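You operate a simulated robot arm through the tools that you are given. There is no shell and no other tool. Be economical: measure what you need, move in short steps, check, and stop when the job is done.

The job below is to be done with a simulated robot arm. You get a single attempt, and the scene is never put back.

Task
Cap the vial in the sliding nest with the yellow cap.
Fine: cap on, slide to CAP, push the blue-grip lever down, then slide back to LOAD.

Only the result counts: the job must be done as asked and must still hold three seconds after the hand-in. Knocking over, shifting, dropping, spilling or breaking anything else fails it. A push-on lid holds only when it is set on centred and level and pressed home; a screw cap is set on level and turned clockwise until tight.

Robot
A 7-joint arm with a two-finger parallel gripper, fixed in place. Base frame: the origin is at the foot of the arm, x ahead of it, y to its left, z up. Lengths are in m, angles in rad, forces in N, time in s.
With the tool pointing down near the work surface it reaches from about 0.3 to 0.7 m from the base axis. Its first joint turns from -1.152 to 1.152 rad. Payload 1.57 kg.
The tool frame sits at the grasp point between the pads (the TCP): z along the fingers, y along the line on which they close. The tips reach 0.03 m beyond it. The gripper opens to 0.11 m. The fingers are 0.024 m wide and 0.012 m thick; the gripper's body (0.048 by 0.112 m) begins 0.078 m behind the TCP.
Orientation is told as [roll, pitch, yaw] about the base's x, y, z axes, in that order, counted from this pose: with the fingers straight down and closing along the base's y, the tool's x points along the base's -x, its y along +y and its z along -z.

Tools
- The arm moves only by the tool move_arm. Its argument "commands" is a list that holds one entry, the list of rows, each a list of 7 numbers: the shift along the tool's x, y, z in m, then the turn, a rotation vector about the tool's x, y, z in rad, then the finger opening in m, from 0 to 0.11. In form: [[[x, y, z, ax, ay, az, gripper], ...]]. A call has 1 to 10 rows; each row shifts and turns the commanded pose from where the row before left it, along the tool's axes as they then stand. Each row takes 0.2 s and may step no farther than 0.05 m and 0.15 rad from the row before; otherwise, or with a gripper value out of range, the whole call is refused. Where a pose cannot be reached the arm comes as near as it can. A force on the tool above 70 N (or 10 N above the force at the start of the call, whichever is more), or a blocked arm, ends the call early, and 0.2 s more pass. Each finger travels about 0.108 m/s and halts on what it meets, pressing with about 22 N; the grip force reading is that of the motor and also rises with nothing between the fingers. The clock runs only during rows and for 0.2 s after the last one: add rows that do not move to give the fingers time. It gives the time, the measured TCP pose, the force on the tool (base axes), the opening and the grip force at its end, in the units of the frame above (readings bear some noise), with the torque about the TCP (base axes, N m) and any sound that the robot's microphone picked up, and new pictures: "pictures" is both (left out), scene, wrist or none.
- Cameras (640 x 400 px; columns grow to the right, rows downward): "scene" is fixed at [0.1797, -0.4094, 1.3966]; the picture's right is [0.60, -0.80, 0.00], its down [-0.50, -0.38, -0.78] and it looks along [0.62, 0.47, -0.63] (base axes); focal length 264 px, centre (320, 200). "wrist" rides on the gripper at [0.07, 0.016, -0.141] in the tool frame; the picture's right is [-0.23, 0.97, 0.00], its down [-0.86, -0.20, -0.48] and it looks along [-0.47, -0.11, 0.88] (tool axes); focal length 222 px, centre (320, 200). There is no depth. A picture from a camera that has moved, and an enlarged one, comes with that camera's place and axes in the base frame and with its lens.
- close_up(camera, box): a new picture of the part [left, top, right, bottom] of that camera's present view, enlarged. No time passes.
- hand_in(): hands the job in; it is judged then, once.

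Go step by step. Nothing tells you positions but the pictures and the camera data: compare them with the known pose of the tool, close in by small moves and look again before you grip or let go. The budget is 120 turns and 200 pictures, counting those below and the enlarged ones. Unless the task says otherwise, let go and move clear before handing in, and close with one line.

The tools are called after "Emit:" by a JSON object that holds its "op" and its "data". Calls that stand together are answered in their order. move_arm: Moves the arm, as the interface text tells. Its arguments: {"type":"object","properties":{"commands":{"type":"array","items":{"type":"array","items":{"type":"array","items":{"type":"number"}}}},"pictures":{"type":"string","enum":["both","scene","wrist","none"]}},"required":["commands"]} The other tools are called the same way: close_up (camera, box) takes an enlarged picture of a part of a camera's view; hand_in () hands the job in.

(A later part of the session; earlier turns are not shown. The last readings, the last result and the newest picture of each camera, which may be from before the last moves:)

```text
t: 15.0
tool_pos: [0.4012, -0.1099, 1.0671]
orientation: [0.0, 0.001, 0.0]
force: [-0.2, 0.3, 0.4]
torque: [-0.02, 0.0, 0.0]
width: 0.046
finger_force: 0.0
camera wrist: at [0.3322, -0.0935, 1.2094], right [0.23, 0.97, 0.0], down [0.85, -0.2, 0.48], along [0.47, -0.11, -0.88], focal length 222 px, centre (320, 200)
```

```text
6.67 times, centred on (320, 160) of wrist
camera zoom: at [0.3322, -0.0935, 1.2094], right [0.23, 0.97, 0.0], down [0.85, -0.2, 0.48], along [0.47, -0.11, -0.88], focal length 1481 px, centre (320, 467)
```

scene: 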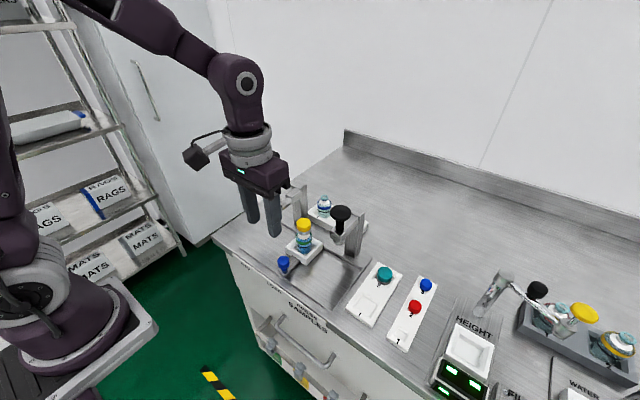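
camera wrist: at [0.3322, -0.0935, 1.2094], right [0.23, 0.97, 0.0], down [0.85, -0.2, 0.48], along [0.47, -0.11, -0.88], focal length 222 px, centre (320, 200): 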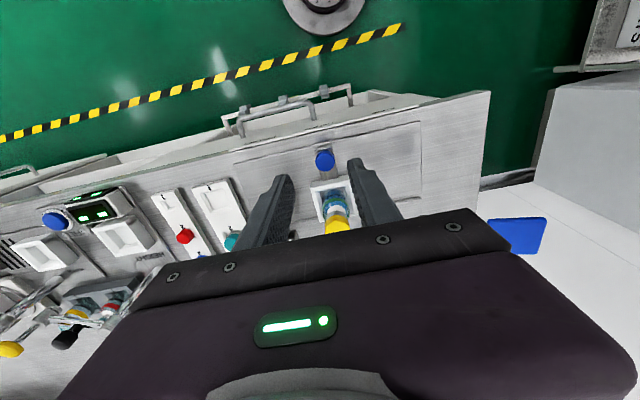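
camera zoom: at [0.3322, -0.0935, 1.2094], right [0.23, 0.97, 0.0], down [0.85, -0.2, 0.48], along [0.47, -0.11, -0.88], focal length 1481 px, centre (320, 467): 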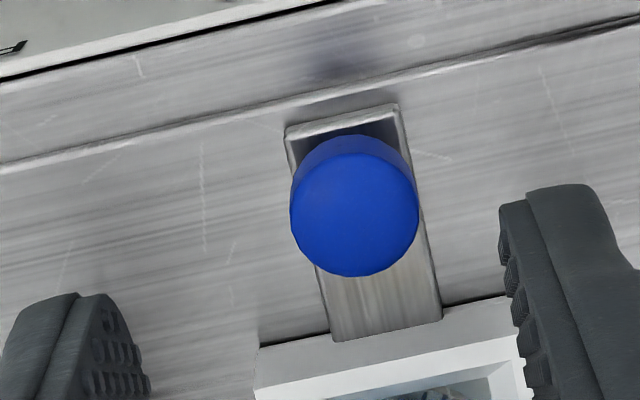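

The knob top is at about (0.437, -0.111, 0.905), with a diameter of about 28 mm. I'll tilt the hand back 0.15 rad for lever clearance, then descend around the knob.

Emit:
{"op": "move_arm", "data": {"commands": [[[0, 0, 0, 0, -0.15, 0, 0.055], [-0.0095, -0.0007, 0.04, 0, 0, 0, 0.055], [0, 0, 0.045, 0, 0, 0, 0.055], [0, 0, 0.04, 0, 0, 0, 0.055], [0, 0, 0.02, 0, 0, 0, 0.055], [0, 0, 0.012, 0, 0, 0, 0.055], [0, 0, 0, 0, 0, 0, 0.055]]]}}

Emit:
{"op": "close_up", "data": {"camera": "scene", "box": [245, 190, 345, 290]}}

Emit:
{"op": "close_up", "data": {"camera": "wrist", "box": [260, 110, 380, 210]}}

```text
t: 16.6
tool_pos: [0.4361, -0.1131, 0.9157]
orientation: [0.0, -0.149, 0.002]
force: [-0.4, 0.4, 0.4]
torque: [0.01, 0.01, -0.02]
width: 0.0549
finger_force: 0.1
camera wrist: at [0.3462, -0.0967, 1.0445], right [0.23, 0.97, 0.03], down [0.77, -0.2, 0.6], along [0.59, -0.11, -0.8], focal length 222 px, centre (320, 200)
```

scene: 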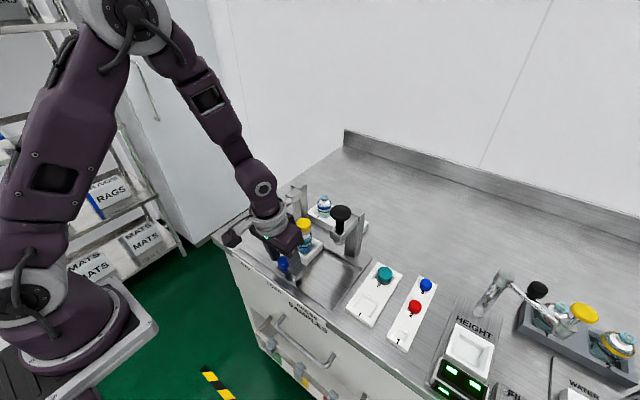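
wrist: 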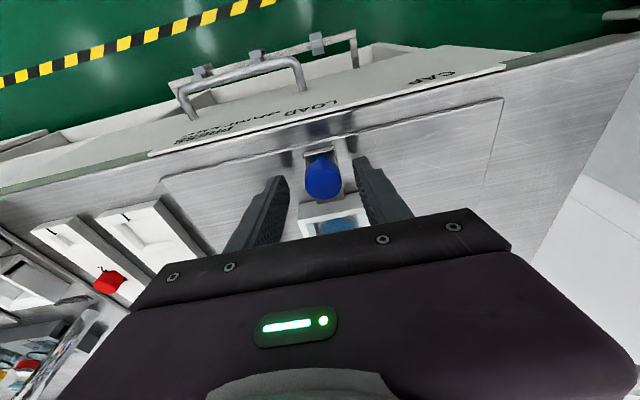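

```text
4.00 times, centred on (295, 240) of scene
camera zoom: at [0.1797, -0.4095, 1.3966], right [0.6, -0.8, 0.0], down [-0.5, -0.38, -0.78], along [0.62, 0.47, -0.63], focal length 1054 px, centre (420, 40)
```

zoom: 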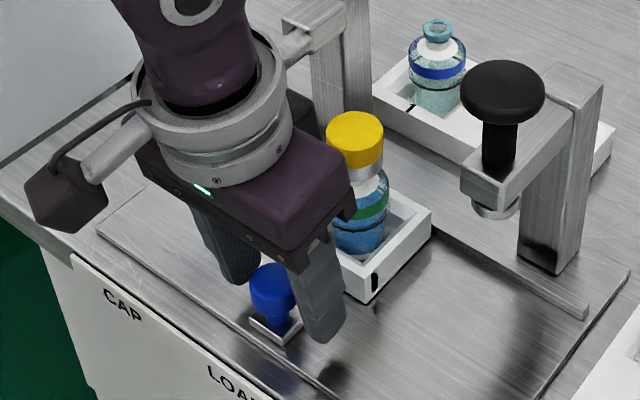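

```text
4.00 times, centred on (320, 160) of wrist
camera zoom: at [0.3462, -0.0967, 1.0445], right [0.23, 0.97, 0.03], down [0.77, -0.2, 0.6], along [0.59, -0.11, -0.8], focal length 888 px, centre (320, 360)
```

zoom: 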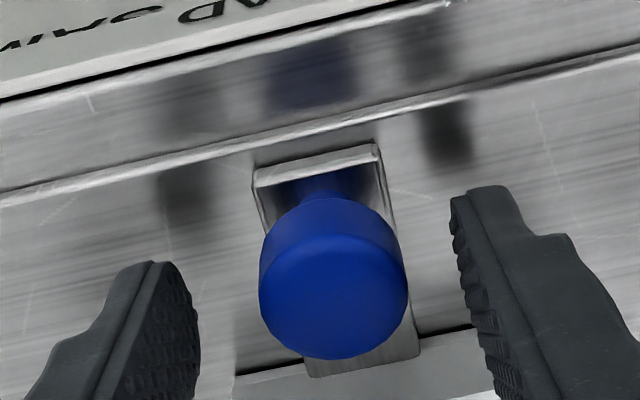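

The fingers straddle the knob. I'll lower a little and close.

Emit:
{"op": "move_arm", "data": {"commands": [[[0, 0.001, 0.004, 0, 0, 0, 0.055], [0, 0, 0, 0, 0, 0, 0.04], [0, 0, 0, 0, 0, 0, 0.02], [0, 0, 0, 0, 0, 0, 0.015], [0, 0, 0, 0, 0, 0, 0.015]]], "pictures": "none"}}

Emit:
{"op": "close_up", "data": {"camera": "scene", "box": [245, 190, 345, 290]}}

```text
t: 17.8
tool_pos: [0.4362, -0.1115, 0.9108]
orientation: [0.001, -0.15, 0.0]
force: [1.3, 2.8, -1.5]
torque: [0.08, -0.13, 0.05]
width: 0.0274
finger_force: 38.2
```

```text
4.00 times, centred on (295, 240) of scene
camera zoom: at [0.1798, -0.4094, 1.3966], right [0.6, -0.8, 0.0], down [-0.5, -0.38, -0.78], along [0.62, 0.47, -0.63], focal length 1054 px, centre (420, 40)
```

zoom: 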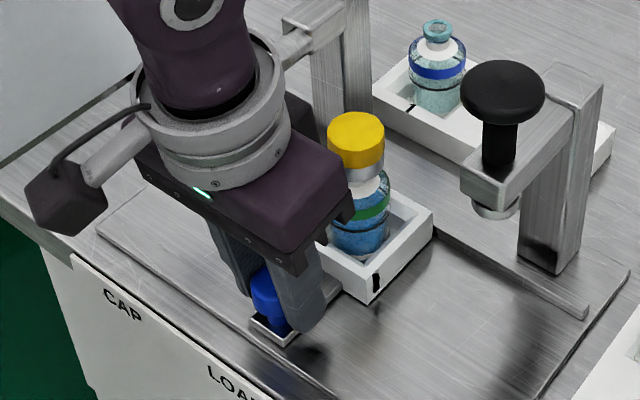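

The knob is gripped. I'll slide slowly toward CAP (+y) and check on the way.

Emit:
{"op": "move_arm", "data": {"commands": [[[0, 0.003, 0, 0, 0, 0, 0.015], [0, 0.005, 0, 0, 0, 0, 0.015], [0, 0.007, 0, 0, 0, 0, 0.015], [0, 0.007, 0, 0, 0, 0, 0.015], [0, 0.007, 0, 0, 0, 0, 0.015], [0, 0.007, 0, 0, 0, 0, 0.015], [0, 0.007, 0, 0, 0, 0, 0.015], [0, 0.005, 0, 0, 0, 0, 0.015], [0, 0.002, 0, 0, 0, 0, 0.015]]]}}

Emit:
{"op": "close_up", "data": {"camera": "scene", "box": [225, 170, 345, 290]}}

```text
t: 19.8
tool_pos: [0.4358, -0.0605, 0.9124]
orientation: [0.001, -0.151, -0.001]
force: [-5.6, -1.1, 17.5]
torque: [-0.02, 0.94, -0.04]
width: 0.0277
finger_force: 37.9
camera wrist: at [0.3464, -0.043, 1.0414], right [0.23, 0.97, 0.03], down [0.77, -0.2, 0.6], along [0.59, -0.11, -0.8], focal length 222 px, centre (320, 200)
```

scene: 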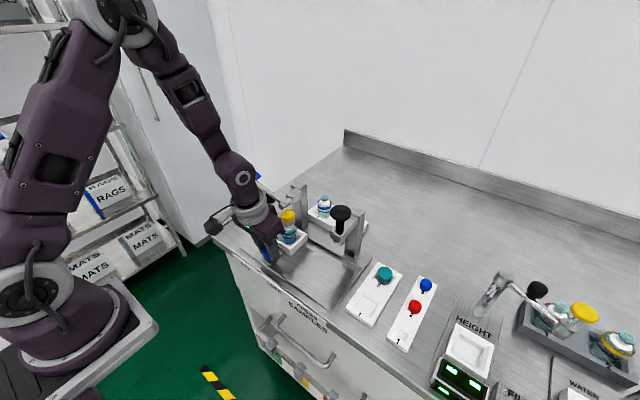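
wrist: 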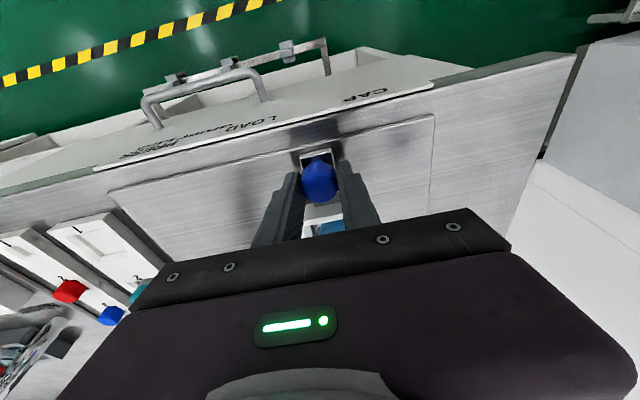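

```text
3.33 times, centred on (285, 230) of scene
camera zoom: at [0.1793, -0.4094, 1.3967], right [0.6, -0.8, 0.0], down [-0.5, -0.38, -0.78], along [0.62, 0.47, -0.63], focal length 879 px, centre (437, 100)
```

zoom: 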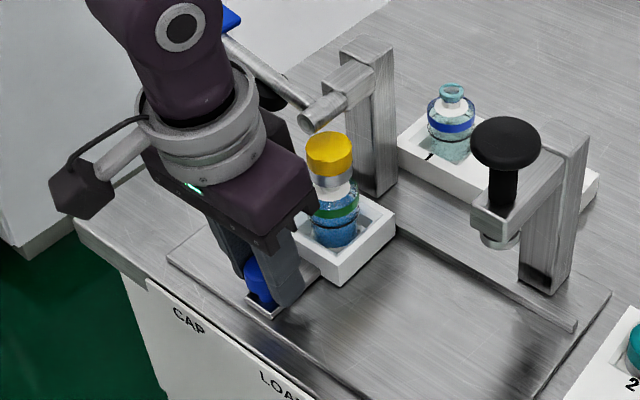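

Halfway across, but there's an odd vertical load of 17 N. I'll relax the grip in place to see whether it comes from the grip.

Emit:
{"op": "move_arm", "data": {"commands": [[[0, 0, 0, 0, 0, 0, 0.034], [0, 0, 0, 0, 0, 0, 0.034]]], "pictures": "none"}}

Emit:
{"op": "close_up", "data": {"camera": "scene", "box": [245, 190, 305, 280]}}

Emit:
{"op": "close_up", "data": {"camera": "wrist", "box": [260, 110, 420, 250]}}

```text
t: 20.4
tool_pos: [0.436, -0.06, 0.9113]
orientation: [-0.001, -0.15, 0.001]
force: [0.4, -0.7, 1.0]
torque: [0.0, 0.01, 0.0]
width: 0.0341
finger_force: 0.0
```

```text
4.44 times, centred on (275, 235) of scene
camera zoom: at [0.1797, -0.4094, 1.3966], right [0.6, -0.8, 0.0], down [-0.5, -0.38, -0.78], along [0.62, 0.47, -0.63], focal length 1172 px, centre (520, 44)
```

zoom: 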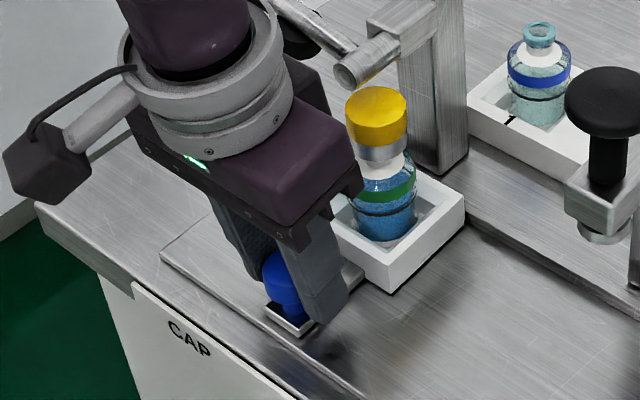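

```text
2.86 times, centred on (340, 180) of wrist
camera zoom: at [0.3469, -0.0429, 1.0407], right [0.23, 0.97, 0.03], down [0.77, -0.2, 0.6], along [0.59, -0.11, -0.8], focal length 635 px, centre (263, 257)
```

zoom: 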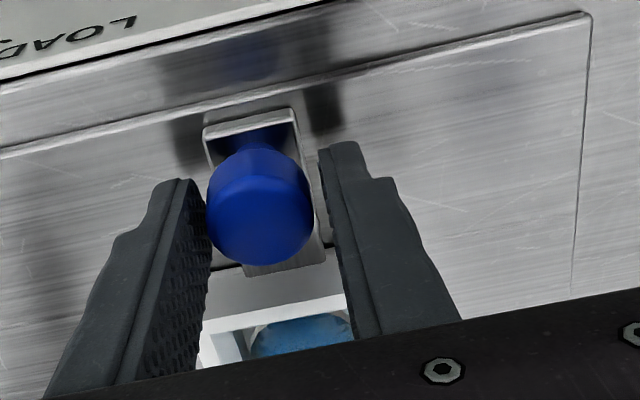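

The load came only from the rigid grip. I'll keep the fingers loosely around the knob and push on toward CAP in small steps.

Emit:
{"op": "move_arm", "data": {"commands": [[[0, 0.005, 0, 0, 0, 0, 0.034], [0, 0.006, 0, 0, 0, 0, 0.034], [0, 0.006, 0, 0, 0, 0, 0.034], [0, 0.006, 0, 0, 0, 0, 0.034], [0, 0.006, 0, 0, 0, 0, 0.034], [0, 0, 0, 0, 0, 0, 0.034]]]}}

Emit:
{"op": "close_up", "data": {"camera": "scene", "box": [225, 160, 325, 270]}}

Emit:
{"op": "close_up", "data": {"camera": "wrist", "box": [100, 50, 500, 250]}}

```text
t: 21.8
tool_pos: [0.4368, -0.0313, 0.9113]
orientation: [0.0, -0.15, -0.001]
force: [0.6, -0.7, 0.1]
torque: [-0.01, 0.0, -0.04]
width: 0.0343
finger_force: 0.3
camera wrist: at [0.3469, -0.0143, 1.0404], right [0.23, 0.97, 0.03], down [0.77, -0.2, 0.6], along [0.59, -0.11, -0.8], focal length 222 px, centre (320, 200)
```

scene: 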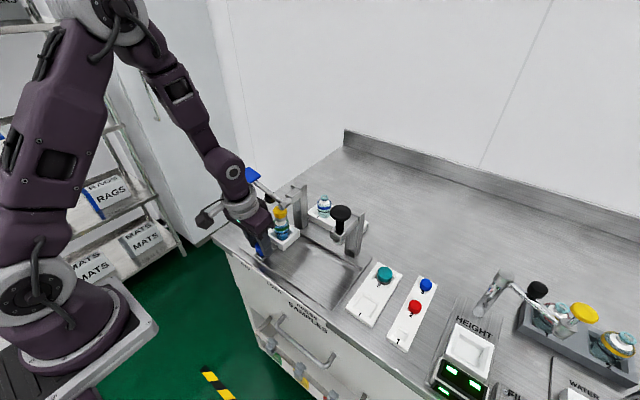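
wrist: 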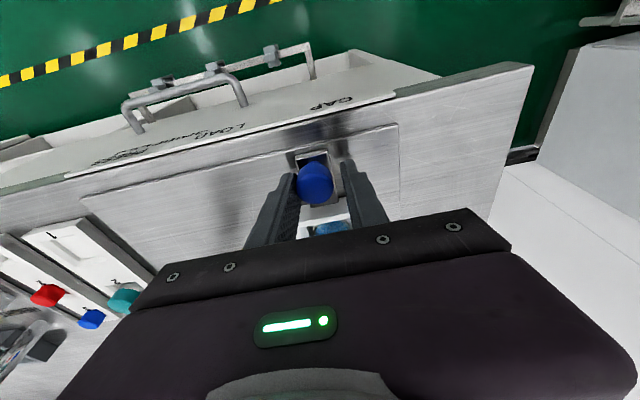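

```text
3.64 times, centred on (275, 215) of scene
camera zoom: at [0.1797, -0.4095, 1.3966], right [0.6, -0.8, 0.0], down [-0.5, -0.38, -0.78], along [0.62, 0.47, -0.63], focal length 959 px, centre (484, 146)
```

zoom: 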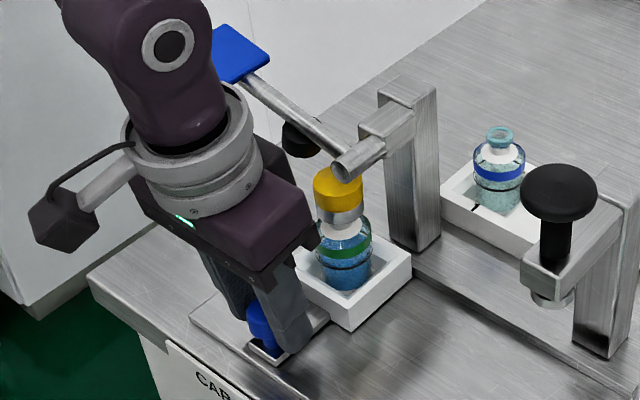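

```text
1.60 times, centred on (300, 150) of wrist
camera zoom: at [0.3469, -0.0143, 1.0404], right [0.23, 0.97, 0.03], down [0.77, -0.2, 0.6], along [0.59, -0.11, -0.8], focal length 355 px, centre (352, 280)
```

zoom: 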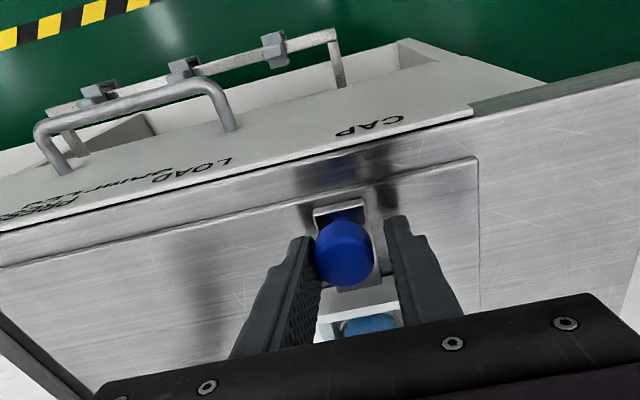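

No load while pushing loosely. I'll continue the last ~3 cm toward CAP and watch for the stop.

Emit:
{"op": "move_arm", "data": {"commands": [[[0, 0.005, 0, 0, 0, 0, 0.034], [0, 0.005, 0, 0, 0, 0, 0.034], [0, 0.005, 0, 0, 0, 0, 0.034], [0, 0.005, 0, 0, 0, 0, 0.034], [0, 0, 0, 0, 0, 0, 0.034]]]}}

Emit:
{"op": "close_up", "data": {"camera": "scene", "box": [225, 160, 325, 270]}}

Emit:
{"op": "close_up", "data": {"camera": "wrist", "box": [240, 70, 400, 250]}}

```text
t: 23.0
tool_pos: [0.4369, -0.0112, 0.9113]
orientation: [-0.001, -0.151, 0.0]
force: [-0.7, 0.0, -0.8]
torque: [-0.02, 0.0, 0.02]
width: 0.0337
finger_force: 0.2
camera wrist: at [0.3468, 0.0049, 1.0406], right [0.23, 0.97, 0.03], down [0.77, -0.2, 0.6], along [0.59, -0.11, -0.8], focal length 222 px, centre (320, 200)
```

scene: 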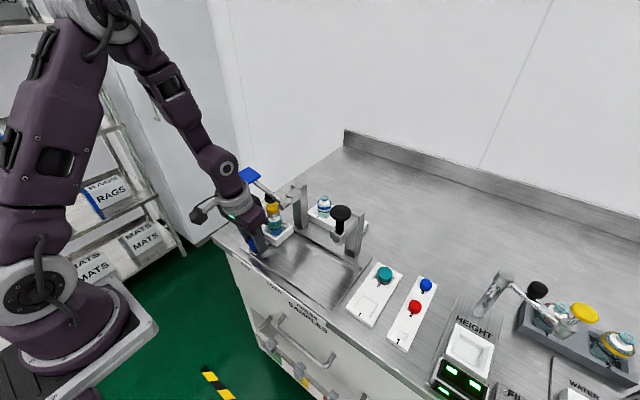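
wrist: 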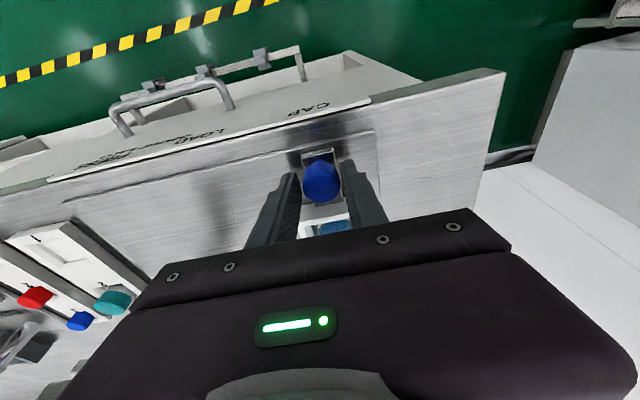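

```text
3.64 times, centred on (275, 215) of scene
camera zoom: at [0.1797, -0.4094, 1.3966], right [0.6, -0.8, 0.0], down [-0.5, -0.38, -0.78], along [0.62, 0.47, -0.63], focal length 959 px, centre (484, 146)
```

zoom: 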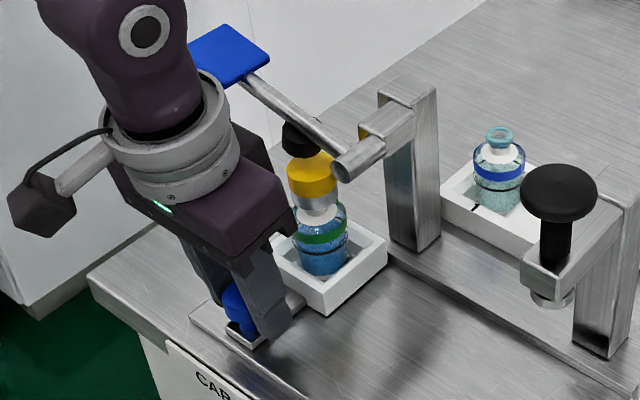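

```text
2.22 times, centred on (320, 160) of wrist
camera zoom: at [0.3468, 0.0049, 1.0406], right [0.23, 0.97, 0.03], down [0.77, -0.2, 0.6], along [0.59, -0.11, -0.8], focal length 494 px, centre (320, 289)
```

zoom: 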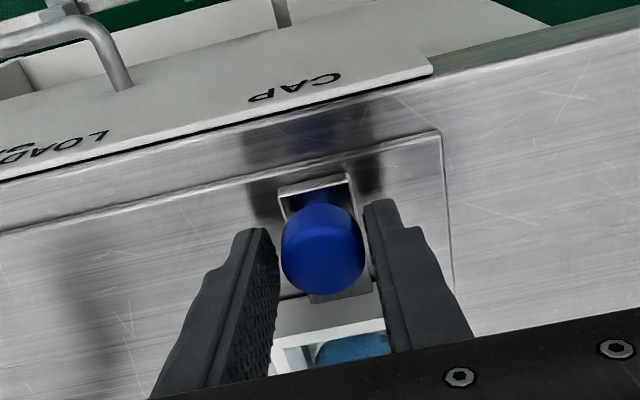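

The knob now sits centred between the fingers, having moved ahead by itself, which suggests a detent at CAP (y≈-0.011). I'll push very gently to see whether it resists.

Emit:
{"op": "move_arm", "data": {"commands": [[[0, 0.003, 0, 0, 0, 0, 0.034], [0, 0.001, 0, 0, 0, 0, 0.034], [0, 0.001, 0, 0, 0, 0, 0.034], [0, 0, 0, 0, 0, 0, 0.034]]], "pictures": "none"}}

Emit:
{"op": "close_up", "data": {"camera": "wrist", "box": [240, 70, 400, 250]}}

```text
t: 24.0
tool_pos: [0.4362, -0.0066, 0.9129]
orientation: [0.0, -0.15, 0.002]
force: [-0.5, -2.7, 0.5]
torque: [-0.04, 0.01, -0.03]
width: 0.0357
finger_force: 1.3
```

```text
2.22 times, centred on (320, 160) of wrist
camera zoom: at [0.3467, 0.0106, 1.041], right [0.23, 0.97, 0.03], down [0.77, -0.2, 0.6], along [0.59, -0.11, -0.8], focal length 494 px, centre (320, 289)
```

zoom: 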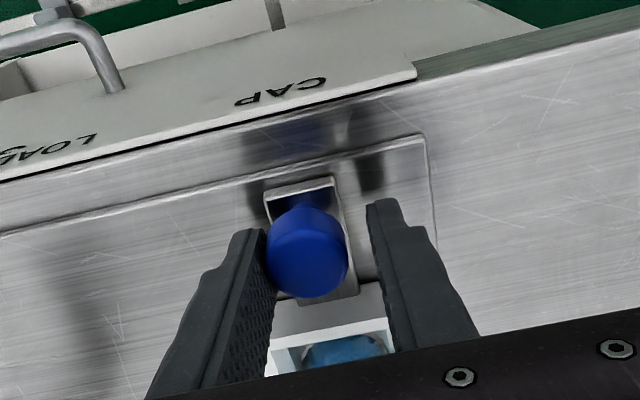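

It resists at y≈-0.0107, so the nest is at CAP. I'll open, back off upward and away, and look at the lever.

Emit:
{"op": "move_arm", "data": {"commands": [[[0, -0.004, 0, 0, 0, 0, 0.036], [0, 0, 0, 0, 0, 0, 0.05], [0, 0, 0, 0, 0, 0, 0.05], [0, 0, -0.03, 0, 0, 0, 0.05], [0, 0, -0.04, 0, 0, 0, 0.05], [0.02, 0, -0.045, 0, 0, 0, 0.05], [0.02, 0, -0.045, 0, 0, 0, 0.05], [0, 0, -0.045, 0, 0, 0, 0.04], [0, 0, 0, 0, 0.15, 0, 0.03], [0, 0, 0, 0, 0, 0, 0.02]]]}}

Emit:
{"op": "close_up", "data": {"camera": "scene", "box": [215, 150, 335, 270]}}

Emit:
{"op": "close_up", "data": {"camera": "wrist", "box": [220, 70, 520, 250]}}

```text
t: 26.2
tool_pos: [0.3664, -0.0118, 1.1068]
orientation: [-0.001, 0.002, 0.0]
force: [0.9, -0.8, -0.9]
torque: [0.04, 0.02, 0.02]
width: 0.0199
finger_force: 0.0
camera wrist: at [0.2978, 0.0063, 1.249], right [0.23, 0.97, 0.0], down [0.86, -0.2, 0.48], along [0.46, -0.11, -0.88], focal length 222 px, centre (320, 200)
```

scene: 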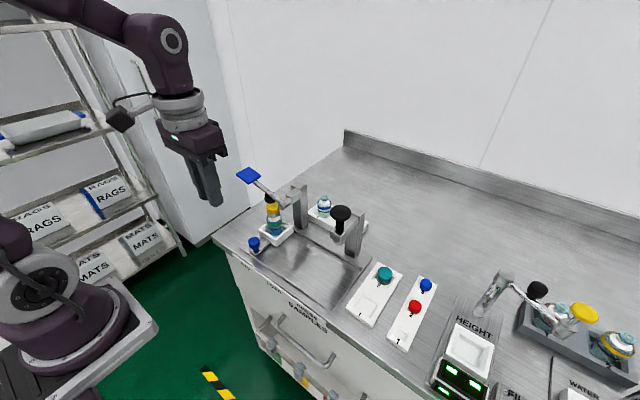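
wrist: 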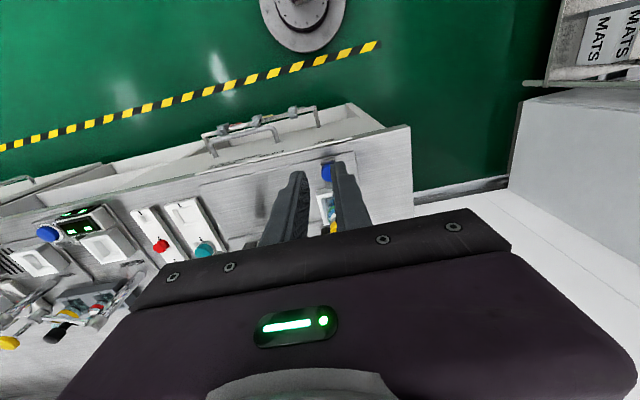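

```text
3.33 times, centred on (275, 210) of scene
camera zoom: at [0.1797, -0.4095, 1.3966], right [0.6, -0.8, 0.0], down [-0.5, -0.38, -0.78], along [0.62, 0.47, -0.63], focal length 879 px, centre (470, 167)
```

zoom: 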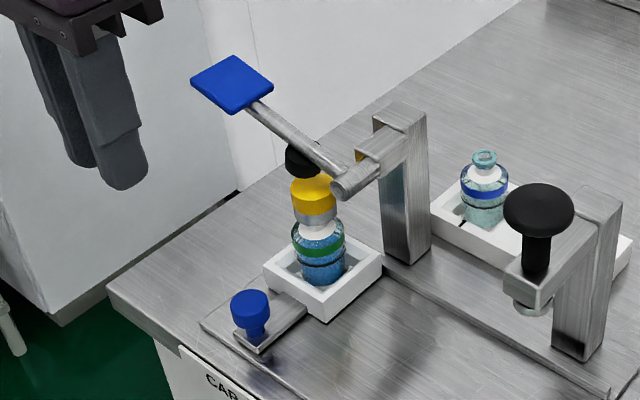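

```text
2.13 times, centred on (370, 160) of wrist
camera zoom: at [0.2978, 0.0063, 1.249], right [0.23, 0.97, 0.0], down [0.86, -0.2, 0.48], along [0.46, -0.11, -0.88], focal length 474 px, centre (213, 285)
```

zoom: 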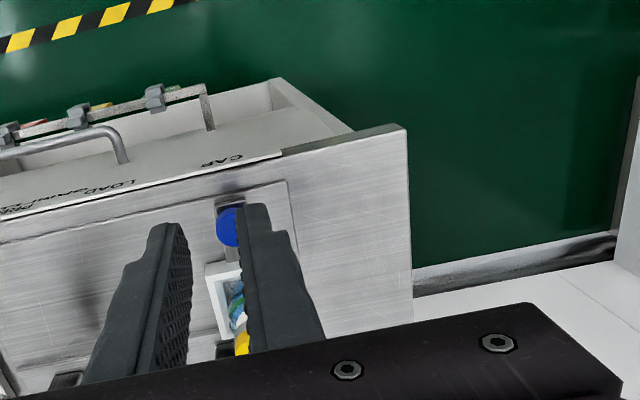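

The vial is under the black foot. The blue pad is at about (0.507, 0.056, 1.04). I'll bring the closed fingertips above it.

Emit:
{"op": "move_arm", "data": {"commands": [[[0, 0, -0.03, 0, 0, 0, 0.0], [-0.035, 0.017, 0, 0, 0, 0, 0.0], [-0.035, 0.017, 0, 0, 0, 0, 0.0], [-0.035, 0.017, 0, 0, 0, 0, 0.0], [-0.036, 0.018, 0, 0, 0, 0, 0.0], [0, 0, 0.03, 0, 0, 0, 0.0], [0, 0, 0, 0, 0, 0, 0.0]]]}}

Emit:
{"op": "close_up", "data": {"camera": "scene", "box": [215, 130, 335, 250]}}

Emit:
{"op": "close_up", "data": {"camera": "wrist", "box": [220, 90, 460, 240]}}

```text
t: 27.8
tool_pos: [0.5072, 0.0592, 1.1089]
orientation: [-0.001, 0.001, -0.001]
force: [-0.4, -0.2, -0.5]
torque: [0.01, 0.0, 0.01]
width: 0.0
finger_force: 20.9
camera wrist: at [0.4383, 0.076, 1.2505], right [0.23, 0.97, 0.0], down [0.86, -0.2, 0.48], along [0.47, -0.11, -0.88], focal length 222 px, centre (320, 200)
```

scene: 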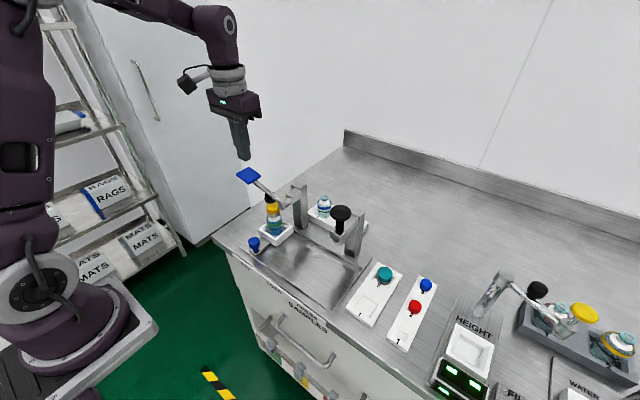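
wrist: 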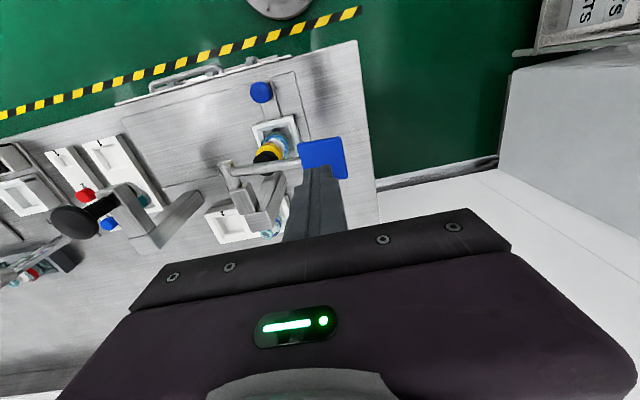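

```text
3.33 times, centred on (275, 190) of scene
camera zoom: at [0.1797, -0.4094, 1.3966], right [0.6, -0.8, 0.0], down [-0.5, -0.38, -0.78], along [0.62, 0.47, -0.63], focal length 879 px, centre (470, 233)
```

zoom: 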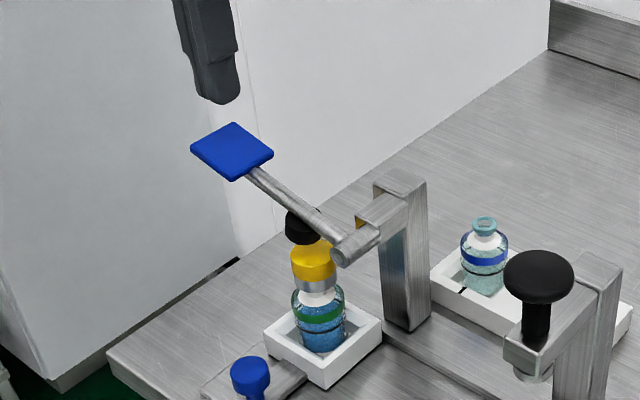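

```text
2.67 times, centred on (340, 165) of wrist
camera zoom: at [0.4383, 0.076, 1.2505], right [0.23, 0.97, 0.0], down [0.86, -0.2, 0.48], along [0.47, -0.11, -0.88], focal length 592 px, centre (267, 293)
```

zoom: 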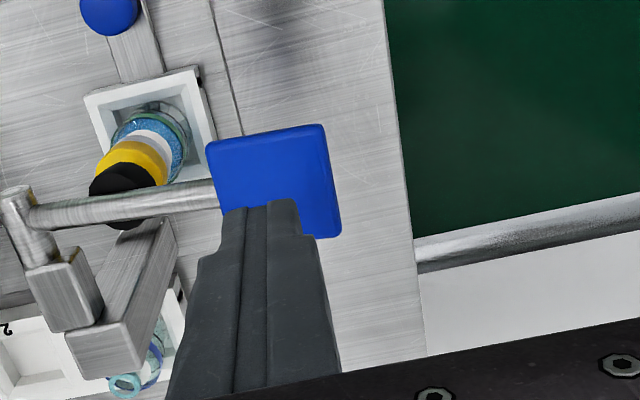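

The tips are above the pad's middle. I'll lower until there is contact.

Emit:
{"op": "move_arm", "data": {"commands": [[[0, 0, 0.012, 0, 0, 0, 0.0], [0, 0, 0.01, 0, 0, 0, 0.0], [0, 0, 0.008, 0, 0, 0, 0.0], [0, 0, 0.006, 0, 0, 0, 0.0], [0, 0, 0, 0, 0, 0, 0]]], "pictures": "none"}}

Emit:
{"op": "close_up", "data": {"camera": "scene", "box": [215, 130, 335, 250]}}

Emit:
{"op": "close_up", "data": {"camera": "wrist", "box": [220, 90, 460, 240]}}

```text
t: 29.0
tool_pos: [0.5071, 0.0583, 1.0725]
orientation: [0.001, 0.001, -0.002]
force: [-0.9, 0.2, -0.2]
torque: [-0.02, -0.03, 0.03]
width: 0.0
finger_force: 21.1
```

```text
3.33 times, centred on (275, 190) of scene
camera zoom: at [0.1797, -0.4094, 1.3966], right [0.6, -0.8, 0.0], down [-0.5, -0.38, -0.78], along [0.62, 0.47, -0.63], focal length 879 px, centre (470, 233)
```

zoom: 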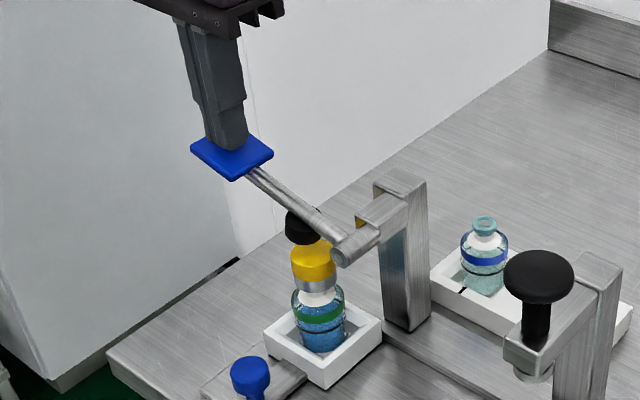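

```text
2.67 times, centred on (340, 165) of wrist
camera zoom: at [0.4374, 0.0752, 1.2134], right [0.23, 0.97, 0.0], down [0.86, -0.2, 0.48], along [0.47, -0.11, -0.88], focal length 592 px, centre (267, 293)
```

zoom: 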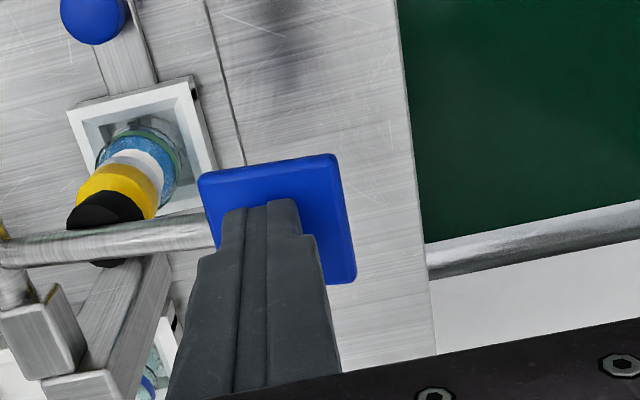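

The tips are almost touching the pad. I'll push down in small rows, watching force and sound.

Emit:
{"op": "move_arm", "data": {"commands": [[[0, 0, 0.004, 0, 0, 0, 0.0], [0, 0.001, 0.004, 0, 0, 0, 0.0], [0, 0.001, 0.004, 0, 0, 0, 0.0], [0, 0.001, 0.004, 0, 0, 0, 0.0], [0, 0, 0, 0, 0, 0, 0]]], "pictures": "none"}}

Emit:
{"op": "close_up", "data": {"camera": "scene", "box": [215, 130, 335, 250]}}

```text
t: 30.2
tool_pos: [0.5059, 0.0617, 1.056]
orientation: [-0.001, 0.0, 0.0]
force: [1.7, -0.9, 0.7]
torque: [0.0, -0.06, 0.01]
width: 0.0
finger_force: 20.7
```

```text
3.33 times, centred on (275, 190) of scene
camera zoom: at [0.1797, -0.4095, 1.3966], right [0.6, -0.8, 0.0], down [-0.5, -0.38, -0.78], along [0.62, 0.47, -0.63], focal length 879 px, centre (470, 233)
```

zoom: 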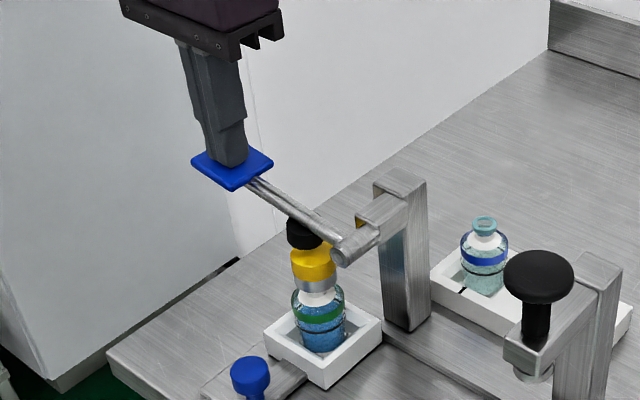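

The lever is going down easily. I'll continue.

Emit:
{"op": "move_arm", "data": {"commands": [[[0, 0.001, 0.004, 0, 0, 0, 0.0], [0, 0.001, 0.004, 0, 0, 0, 0.0], [0, 0, 0.003, 0, 0, 0, 0.0], [0, 0, 0.003, 0, 0, 0, 0.0], [0, 0, 0, 0, 0, 0, 0]]], "pictures": "none"}}

Emit:
{"op": "close_up", "data": {"camera": "scene", "box": [215, 130, 335, 250]}}

```text
t: 31.4
tool_pos: [0.5075, 0.0636, 1.0428]
orientation: [-0.001, 0.001, 0.0]
force: [-0.3, 1.5, 1.2]
torque: [0.05, 0.0, 0.03]
width: 0.0
finger_force: 21.0
```

```text
3.33 times, centred on (275, 190) of scene
camera zoom: at [0.1797, -0.4094, 1.3966], right [0.6, -0.8, 0.0], down [-0.5, -0.38, -0.78], along [0.62, 0.47, -0.63], focal length 879 px, centre (470, 233)
```

zoom: 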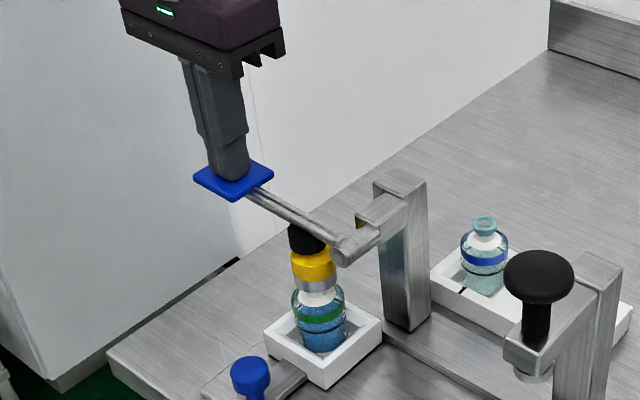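

Emit:
{"op": "move_arm", "data": {"commands": [[[0, 0.001, 0.004, 0, 0, 0, 0.0], [0, 0, 0.003, 0, 0, 0, 0.0], [0, 0, 0.003, 0, 0, 0, 0.0], [0, 0, 0, 0, 0, 0, 0]]], "pictures": "none"}}

Emit:
{"op": "close_up", "data": {"camera": "scene", "box": [235, 170, 315, 250]}}

```text
t: 32.4
tool_pos: [0.5075, 0.0647, 1.031]
orientation: [0.0, -0.001, 0.0]
force: [0.2, -2.2, 3.0]
torque: [-0.09, 0.01, 0.03]
width: 0.0
finger_force: 21.6
```

```text
5.00 times, centred on (275, 210) of scene
camera zoom: at [0.1797, -0.4095, 1.3966], right [0.6, -0.8, 0.0], down [-0.5, -0.38, -0.78], along [0.62, 0.47, -0.63], focal length 1318 px, centre (545, 150)
```

zoom: 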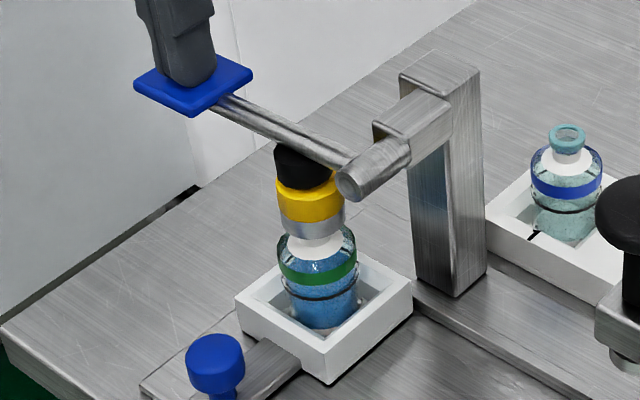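

The foot is about to meet the cap. I'll continue with smaller rows.

Emit:
{"op": "move_arm", "data": {"commands": [[[0, 0, 0.003, 0, 0, 0, 0.0], [0, 0, 0.003, 0, 0, 0, 0.0], [0, 0, 0.002, 0, 0, 0, 0.0], [0, 0, 0.002, 0, 0, 0, 0.0], [0, 0, 0, 0, 0, 0, 0]]], "pictures": "none"}}

Emit:
{"op": "close_up", "data": {"camera": "scene", "box": [235, 170, 315, 250]}}

```text
t: 33.6
tool_pos: [0.5078, 0.0641, 1.023]
orientation: [0.001, 0.002, 0.001]
force: [-1.3, 4.8, 4.1]
torque: [0.1, 0.04, -0.02]
width: 0.0002
finger_force: 21.6
```

```text
5.00 times, centred on (275, 210) of scene
camera zoom: at [0.1796, -0.4093, 1.3967], right [0.6, -0.8, 0.0], down [-0.5, -0.38, -0.78], along [0.62, 0.47, -0.63], focal length 1318 px, centre (545, 150)
```

zoom: 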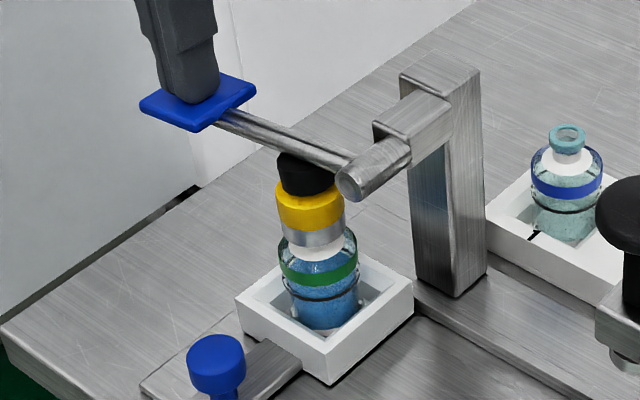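

Emit:
{"op": "move_arm", "data": {"commands": [[[0, 0, 0.002, 0, 0, 0, 0.0], [0, 0, 0.002, 0, 0, 0, 0.0], [0, 0, 0.002, 0, 0, 0, 0.0], [0, 0, 0, 0, 0, 0, 0]]], "pictures": "none"}}

Emit:
{"op": "close_up", "data": {"camera": "scene", "box": [255, 190, 305, 240]}}

```text
t: 34.4
tool_pos: [0.5068, 0.0655, 1.0208]
orientation: [0.001, -0.007, -0.001]
force: [-13.6, 3.3, 32.6]
torque: [-0.27, 0.45, -0.17]
width: 0.0001
finger_force: 21.0
stopped in row 3: the force on the tool passed its limit at 74 N (the readings are from after the stop); the commanded pose is now the measured one
```

```text
8.00 times, centred on (280, 215) of scene
camera zoom: at [0.1788, -0.4094, 1.3967], right [0.6, -0.8, 0.0], down [-0.5, -0.38, -0.78], along [0.62, 0.47, -0.63], focal length 2109 px, centre (640, 80)
```

zoom: 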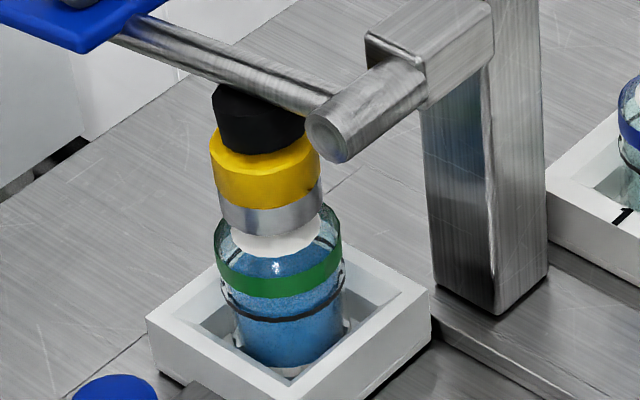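

The foot is firmly on the cap: the force passed 74 N and the lever is at its stop. I'll hold a moderate press briefly, then check.

Emit:
{"op": "move_arm", "data": {"commands": [[[0, 0, 0.0008, 0, 0, 0, 0.0], [0, 0, 0.0005, 0, 0, 0, 0.0], [0, 0, 0, 0, 0, 0, 0], [0, 0, 0, 0, 0, 0, 0]]], "pictures": "none"}}

Emit:
{"op": "close_up", "data": {"camera": "scene", "box": [265, 200, 295, 240]}}

Emit:
{"op": "close_up", "data": {"camera": "wrist", "box": [180, 70, 420, 240]}}

```text
t: 35.4
tool_pos: [0.5092, 0.065, 1.0193]
orientation: [0.002, -0.01, -0.001]
force: [-15.3, 4.4, 66.2]
torque: [-0.57, 0.69, -0.16]
width: 0.0001
finger_force: 21.1
```

```text
10.00 times, centred on (280, 220) of scene
camera zoom: at [0.1782, -0.4094, 1.3968], right [0.6, -0.8, 0.0], down [-0.5, -0.38, -0.78], along [0.62, 0.47, -0.63], focal length 2636 px, centre (720, 0)
```

zoom: 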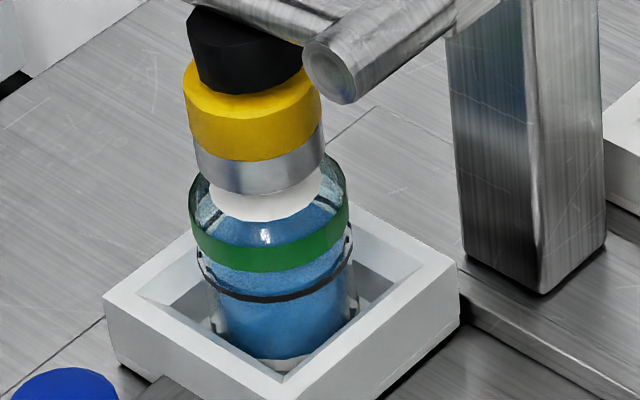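

```text
2.35 times, centred on (300, 155) of wrist
camera zoom: at [0.4371, 0.0817, 1.1603], right [0.23, 0.97, 0.0], down [0.85, -0.2, 0.49], along [0.48, -0.11, -0.87], focal length 523 px, centre (367, 306)
```

zoom: 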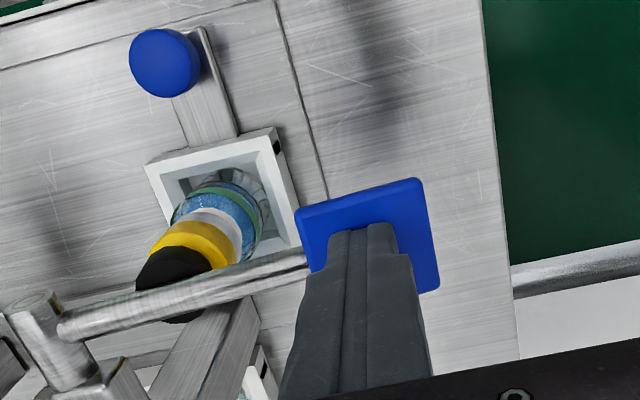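

I held about 66 N with the lever at its stop. Now I'll lift off slowly and inspect.

Emit:
{"op": "move_arm", "data": {"commands": [[[0, 0, -0.003, 0, 0, 0, 0.0], [0, 0, -0.01, 0, 0, 0, 0.0], [0, 0, -0.03, 0, 0, 0, 0.0], [0, 0, -0.045, 0, 0, 0, 0.0], [0, 0, -0.045, 0, 0, 0, 0.0], [0.045, 0, 0, 0, 0, 0, 0.0], [0.045, -0.01, 0, 0, 0, 0, 0.02], [0.02, -0.02, 0, 0, 0, 0, 0.04], [0, 0, 0, 0, 0, 0, 0.05]]]}}

Emit:
{"op": "close_up", "data": {"camera": "scene", "box": [215, 150, 335, 270]}}

Emit:
{"op": "close_up", "data": {"camera": "scene", "box": [260, 195, 295, 240]}}

```text
t: 37.4
tool_pos: [0.3971, 0.0362, 1.1493]
orientation: [-0.001, -0.007, -0.003]
force: [0.1, 0.4, -0.2]
torque: [0.01, 0.01, 0.02]
width: 0.05
finger_force: 0.1
camera wrist: at [0.3272, 0.0527, 1.2905], right [0.23, 0.97, 0.0], down [0.85, -0.2, 0.48], along [0.47, -0.11, -0.88], focal length 222 px, centre (320, 200)
```

scene: 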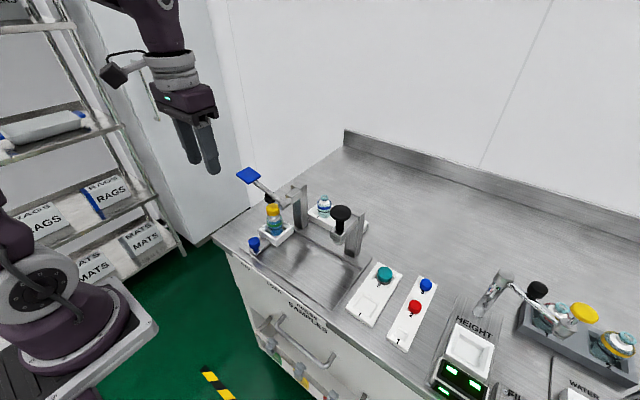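
wrist: 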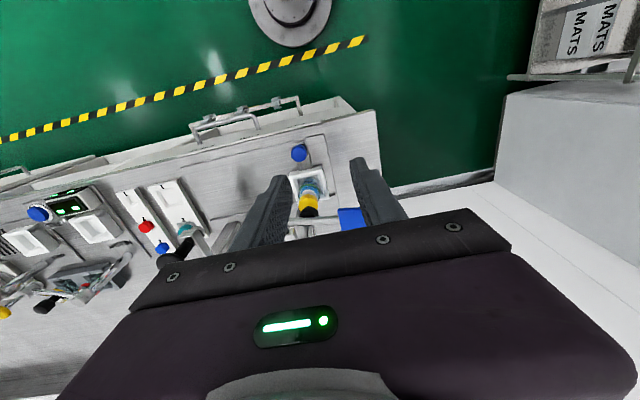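

```text
3.33 times, centred on (275, 210) of scene
camera zoom: at [0.1797, -0.4095, 1.3966], right [0.6, -0.8, 0.0], down [-0.5, -0.38, -0.78], along [0.62, 0.47, -0.63], focal length 879 px, centre (470, 167)
```

zoom: 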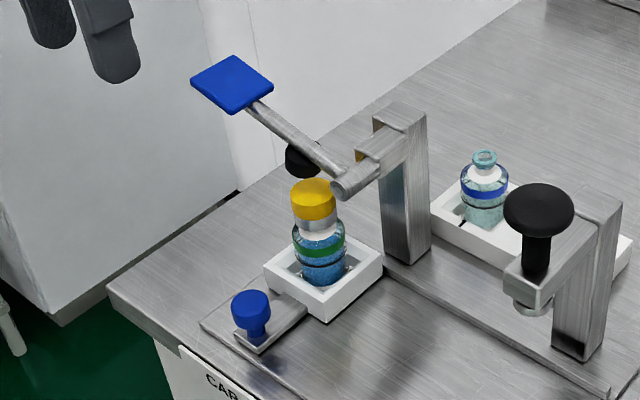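

```text
8.89 times, centred on (278, 218) of scene
camera zoom: at [0.1797, -0.4095, 1.3966], right [0.6, -0.8, 0.0], down [-0.5, -0.38, -0.78], along [0.62, 0.47, -0.63], focal length 2343 px, centre (698, 44)
```

zoom: 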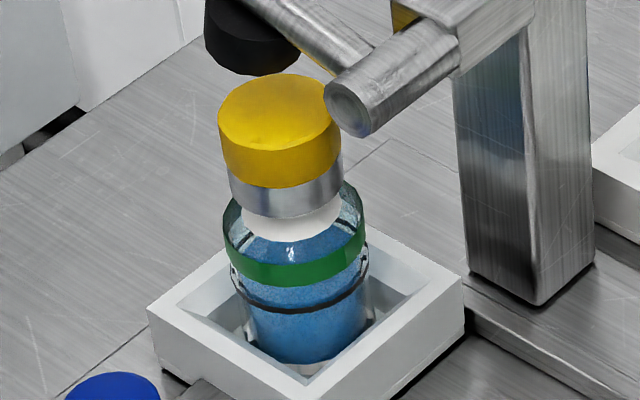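

The lever sprang back and the cap sits level and seated. Next I'll go back to the knob (tilted as before) to return the slide to LOAD.

Emit:
{"op": "move_arm", "data": {"commands": [[[0, 0, 0, 0, -0.143, 0, 0.055], [-0.0031, -0.0469, 0, 0, 0, 0, 0.055], [0, 0, 0.045, 0, 0, 0, 0.055], [0, 0, 0.045, 0, 0, 0, 0.055], [0, 0, 0.045, 0, 0, 0, 0.055], [0, 0, 0.045, 0, 0, 0, 0.055], [0, 0, 0.03, 0, 0, 0, 0.055], [0, 0, 0.015, 0, 0, 0, 0.055], [0, 0, 0, 0, 0, 0, 0.055]]]}}

Emit:
{"op": "close_up", "data": {"camera": "wrist", "box": [240, 70, 400, 250]}}

```text
t: 39.4
tool_pos: [0.4322, -0.01, 0.9298]
orientation: [0.002, -0.149, 0.0]
force: [0.8, 0.6, -0.7]
torque: [0.01, 0.02, 0.03]
width: 0.0551
finger_force: 0.1
camera wrist: at [0.344, 0.0066, 1.0584], right [0.22, 0.97, 0.03], down [0.78, -0.2, 0.6], along [0.59, -0.11, -0.8], focal length 222 px, centre (320, 200)
```

scene: 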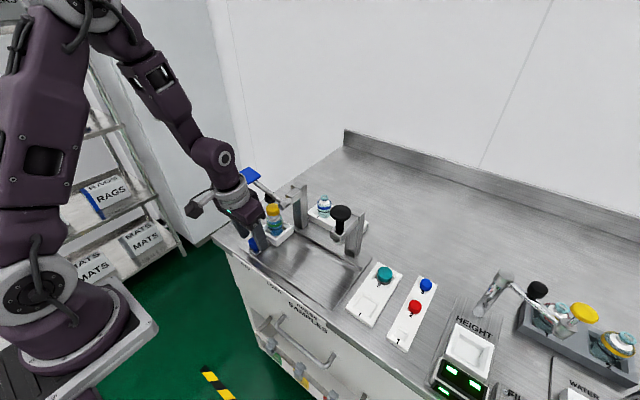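
wrist: 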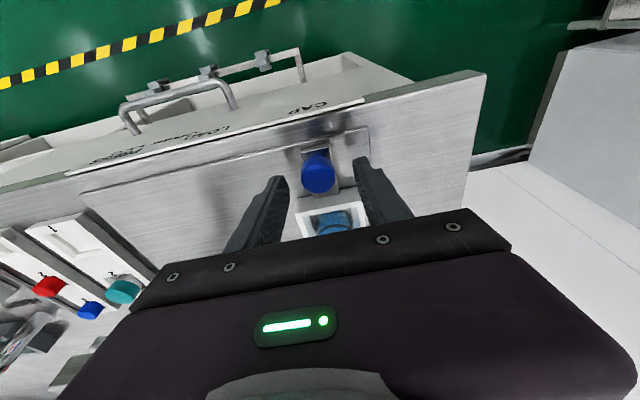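

```text
2.22 times, centred on (320, 160) of wrist
camera zoom: at [0.344, 0.0066, 1.0584], right [0.22, 0.97, 0.03], down [0.78, -0.2, 0.6], along [0.59, -0.11, -0.8], focal length 494 px, centre (320, 289)
```

zoom: 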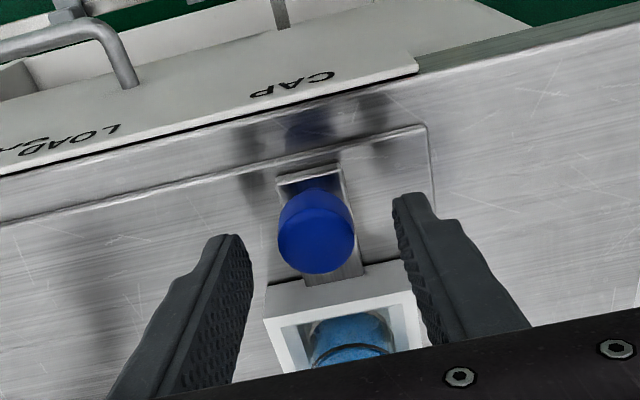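

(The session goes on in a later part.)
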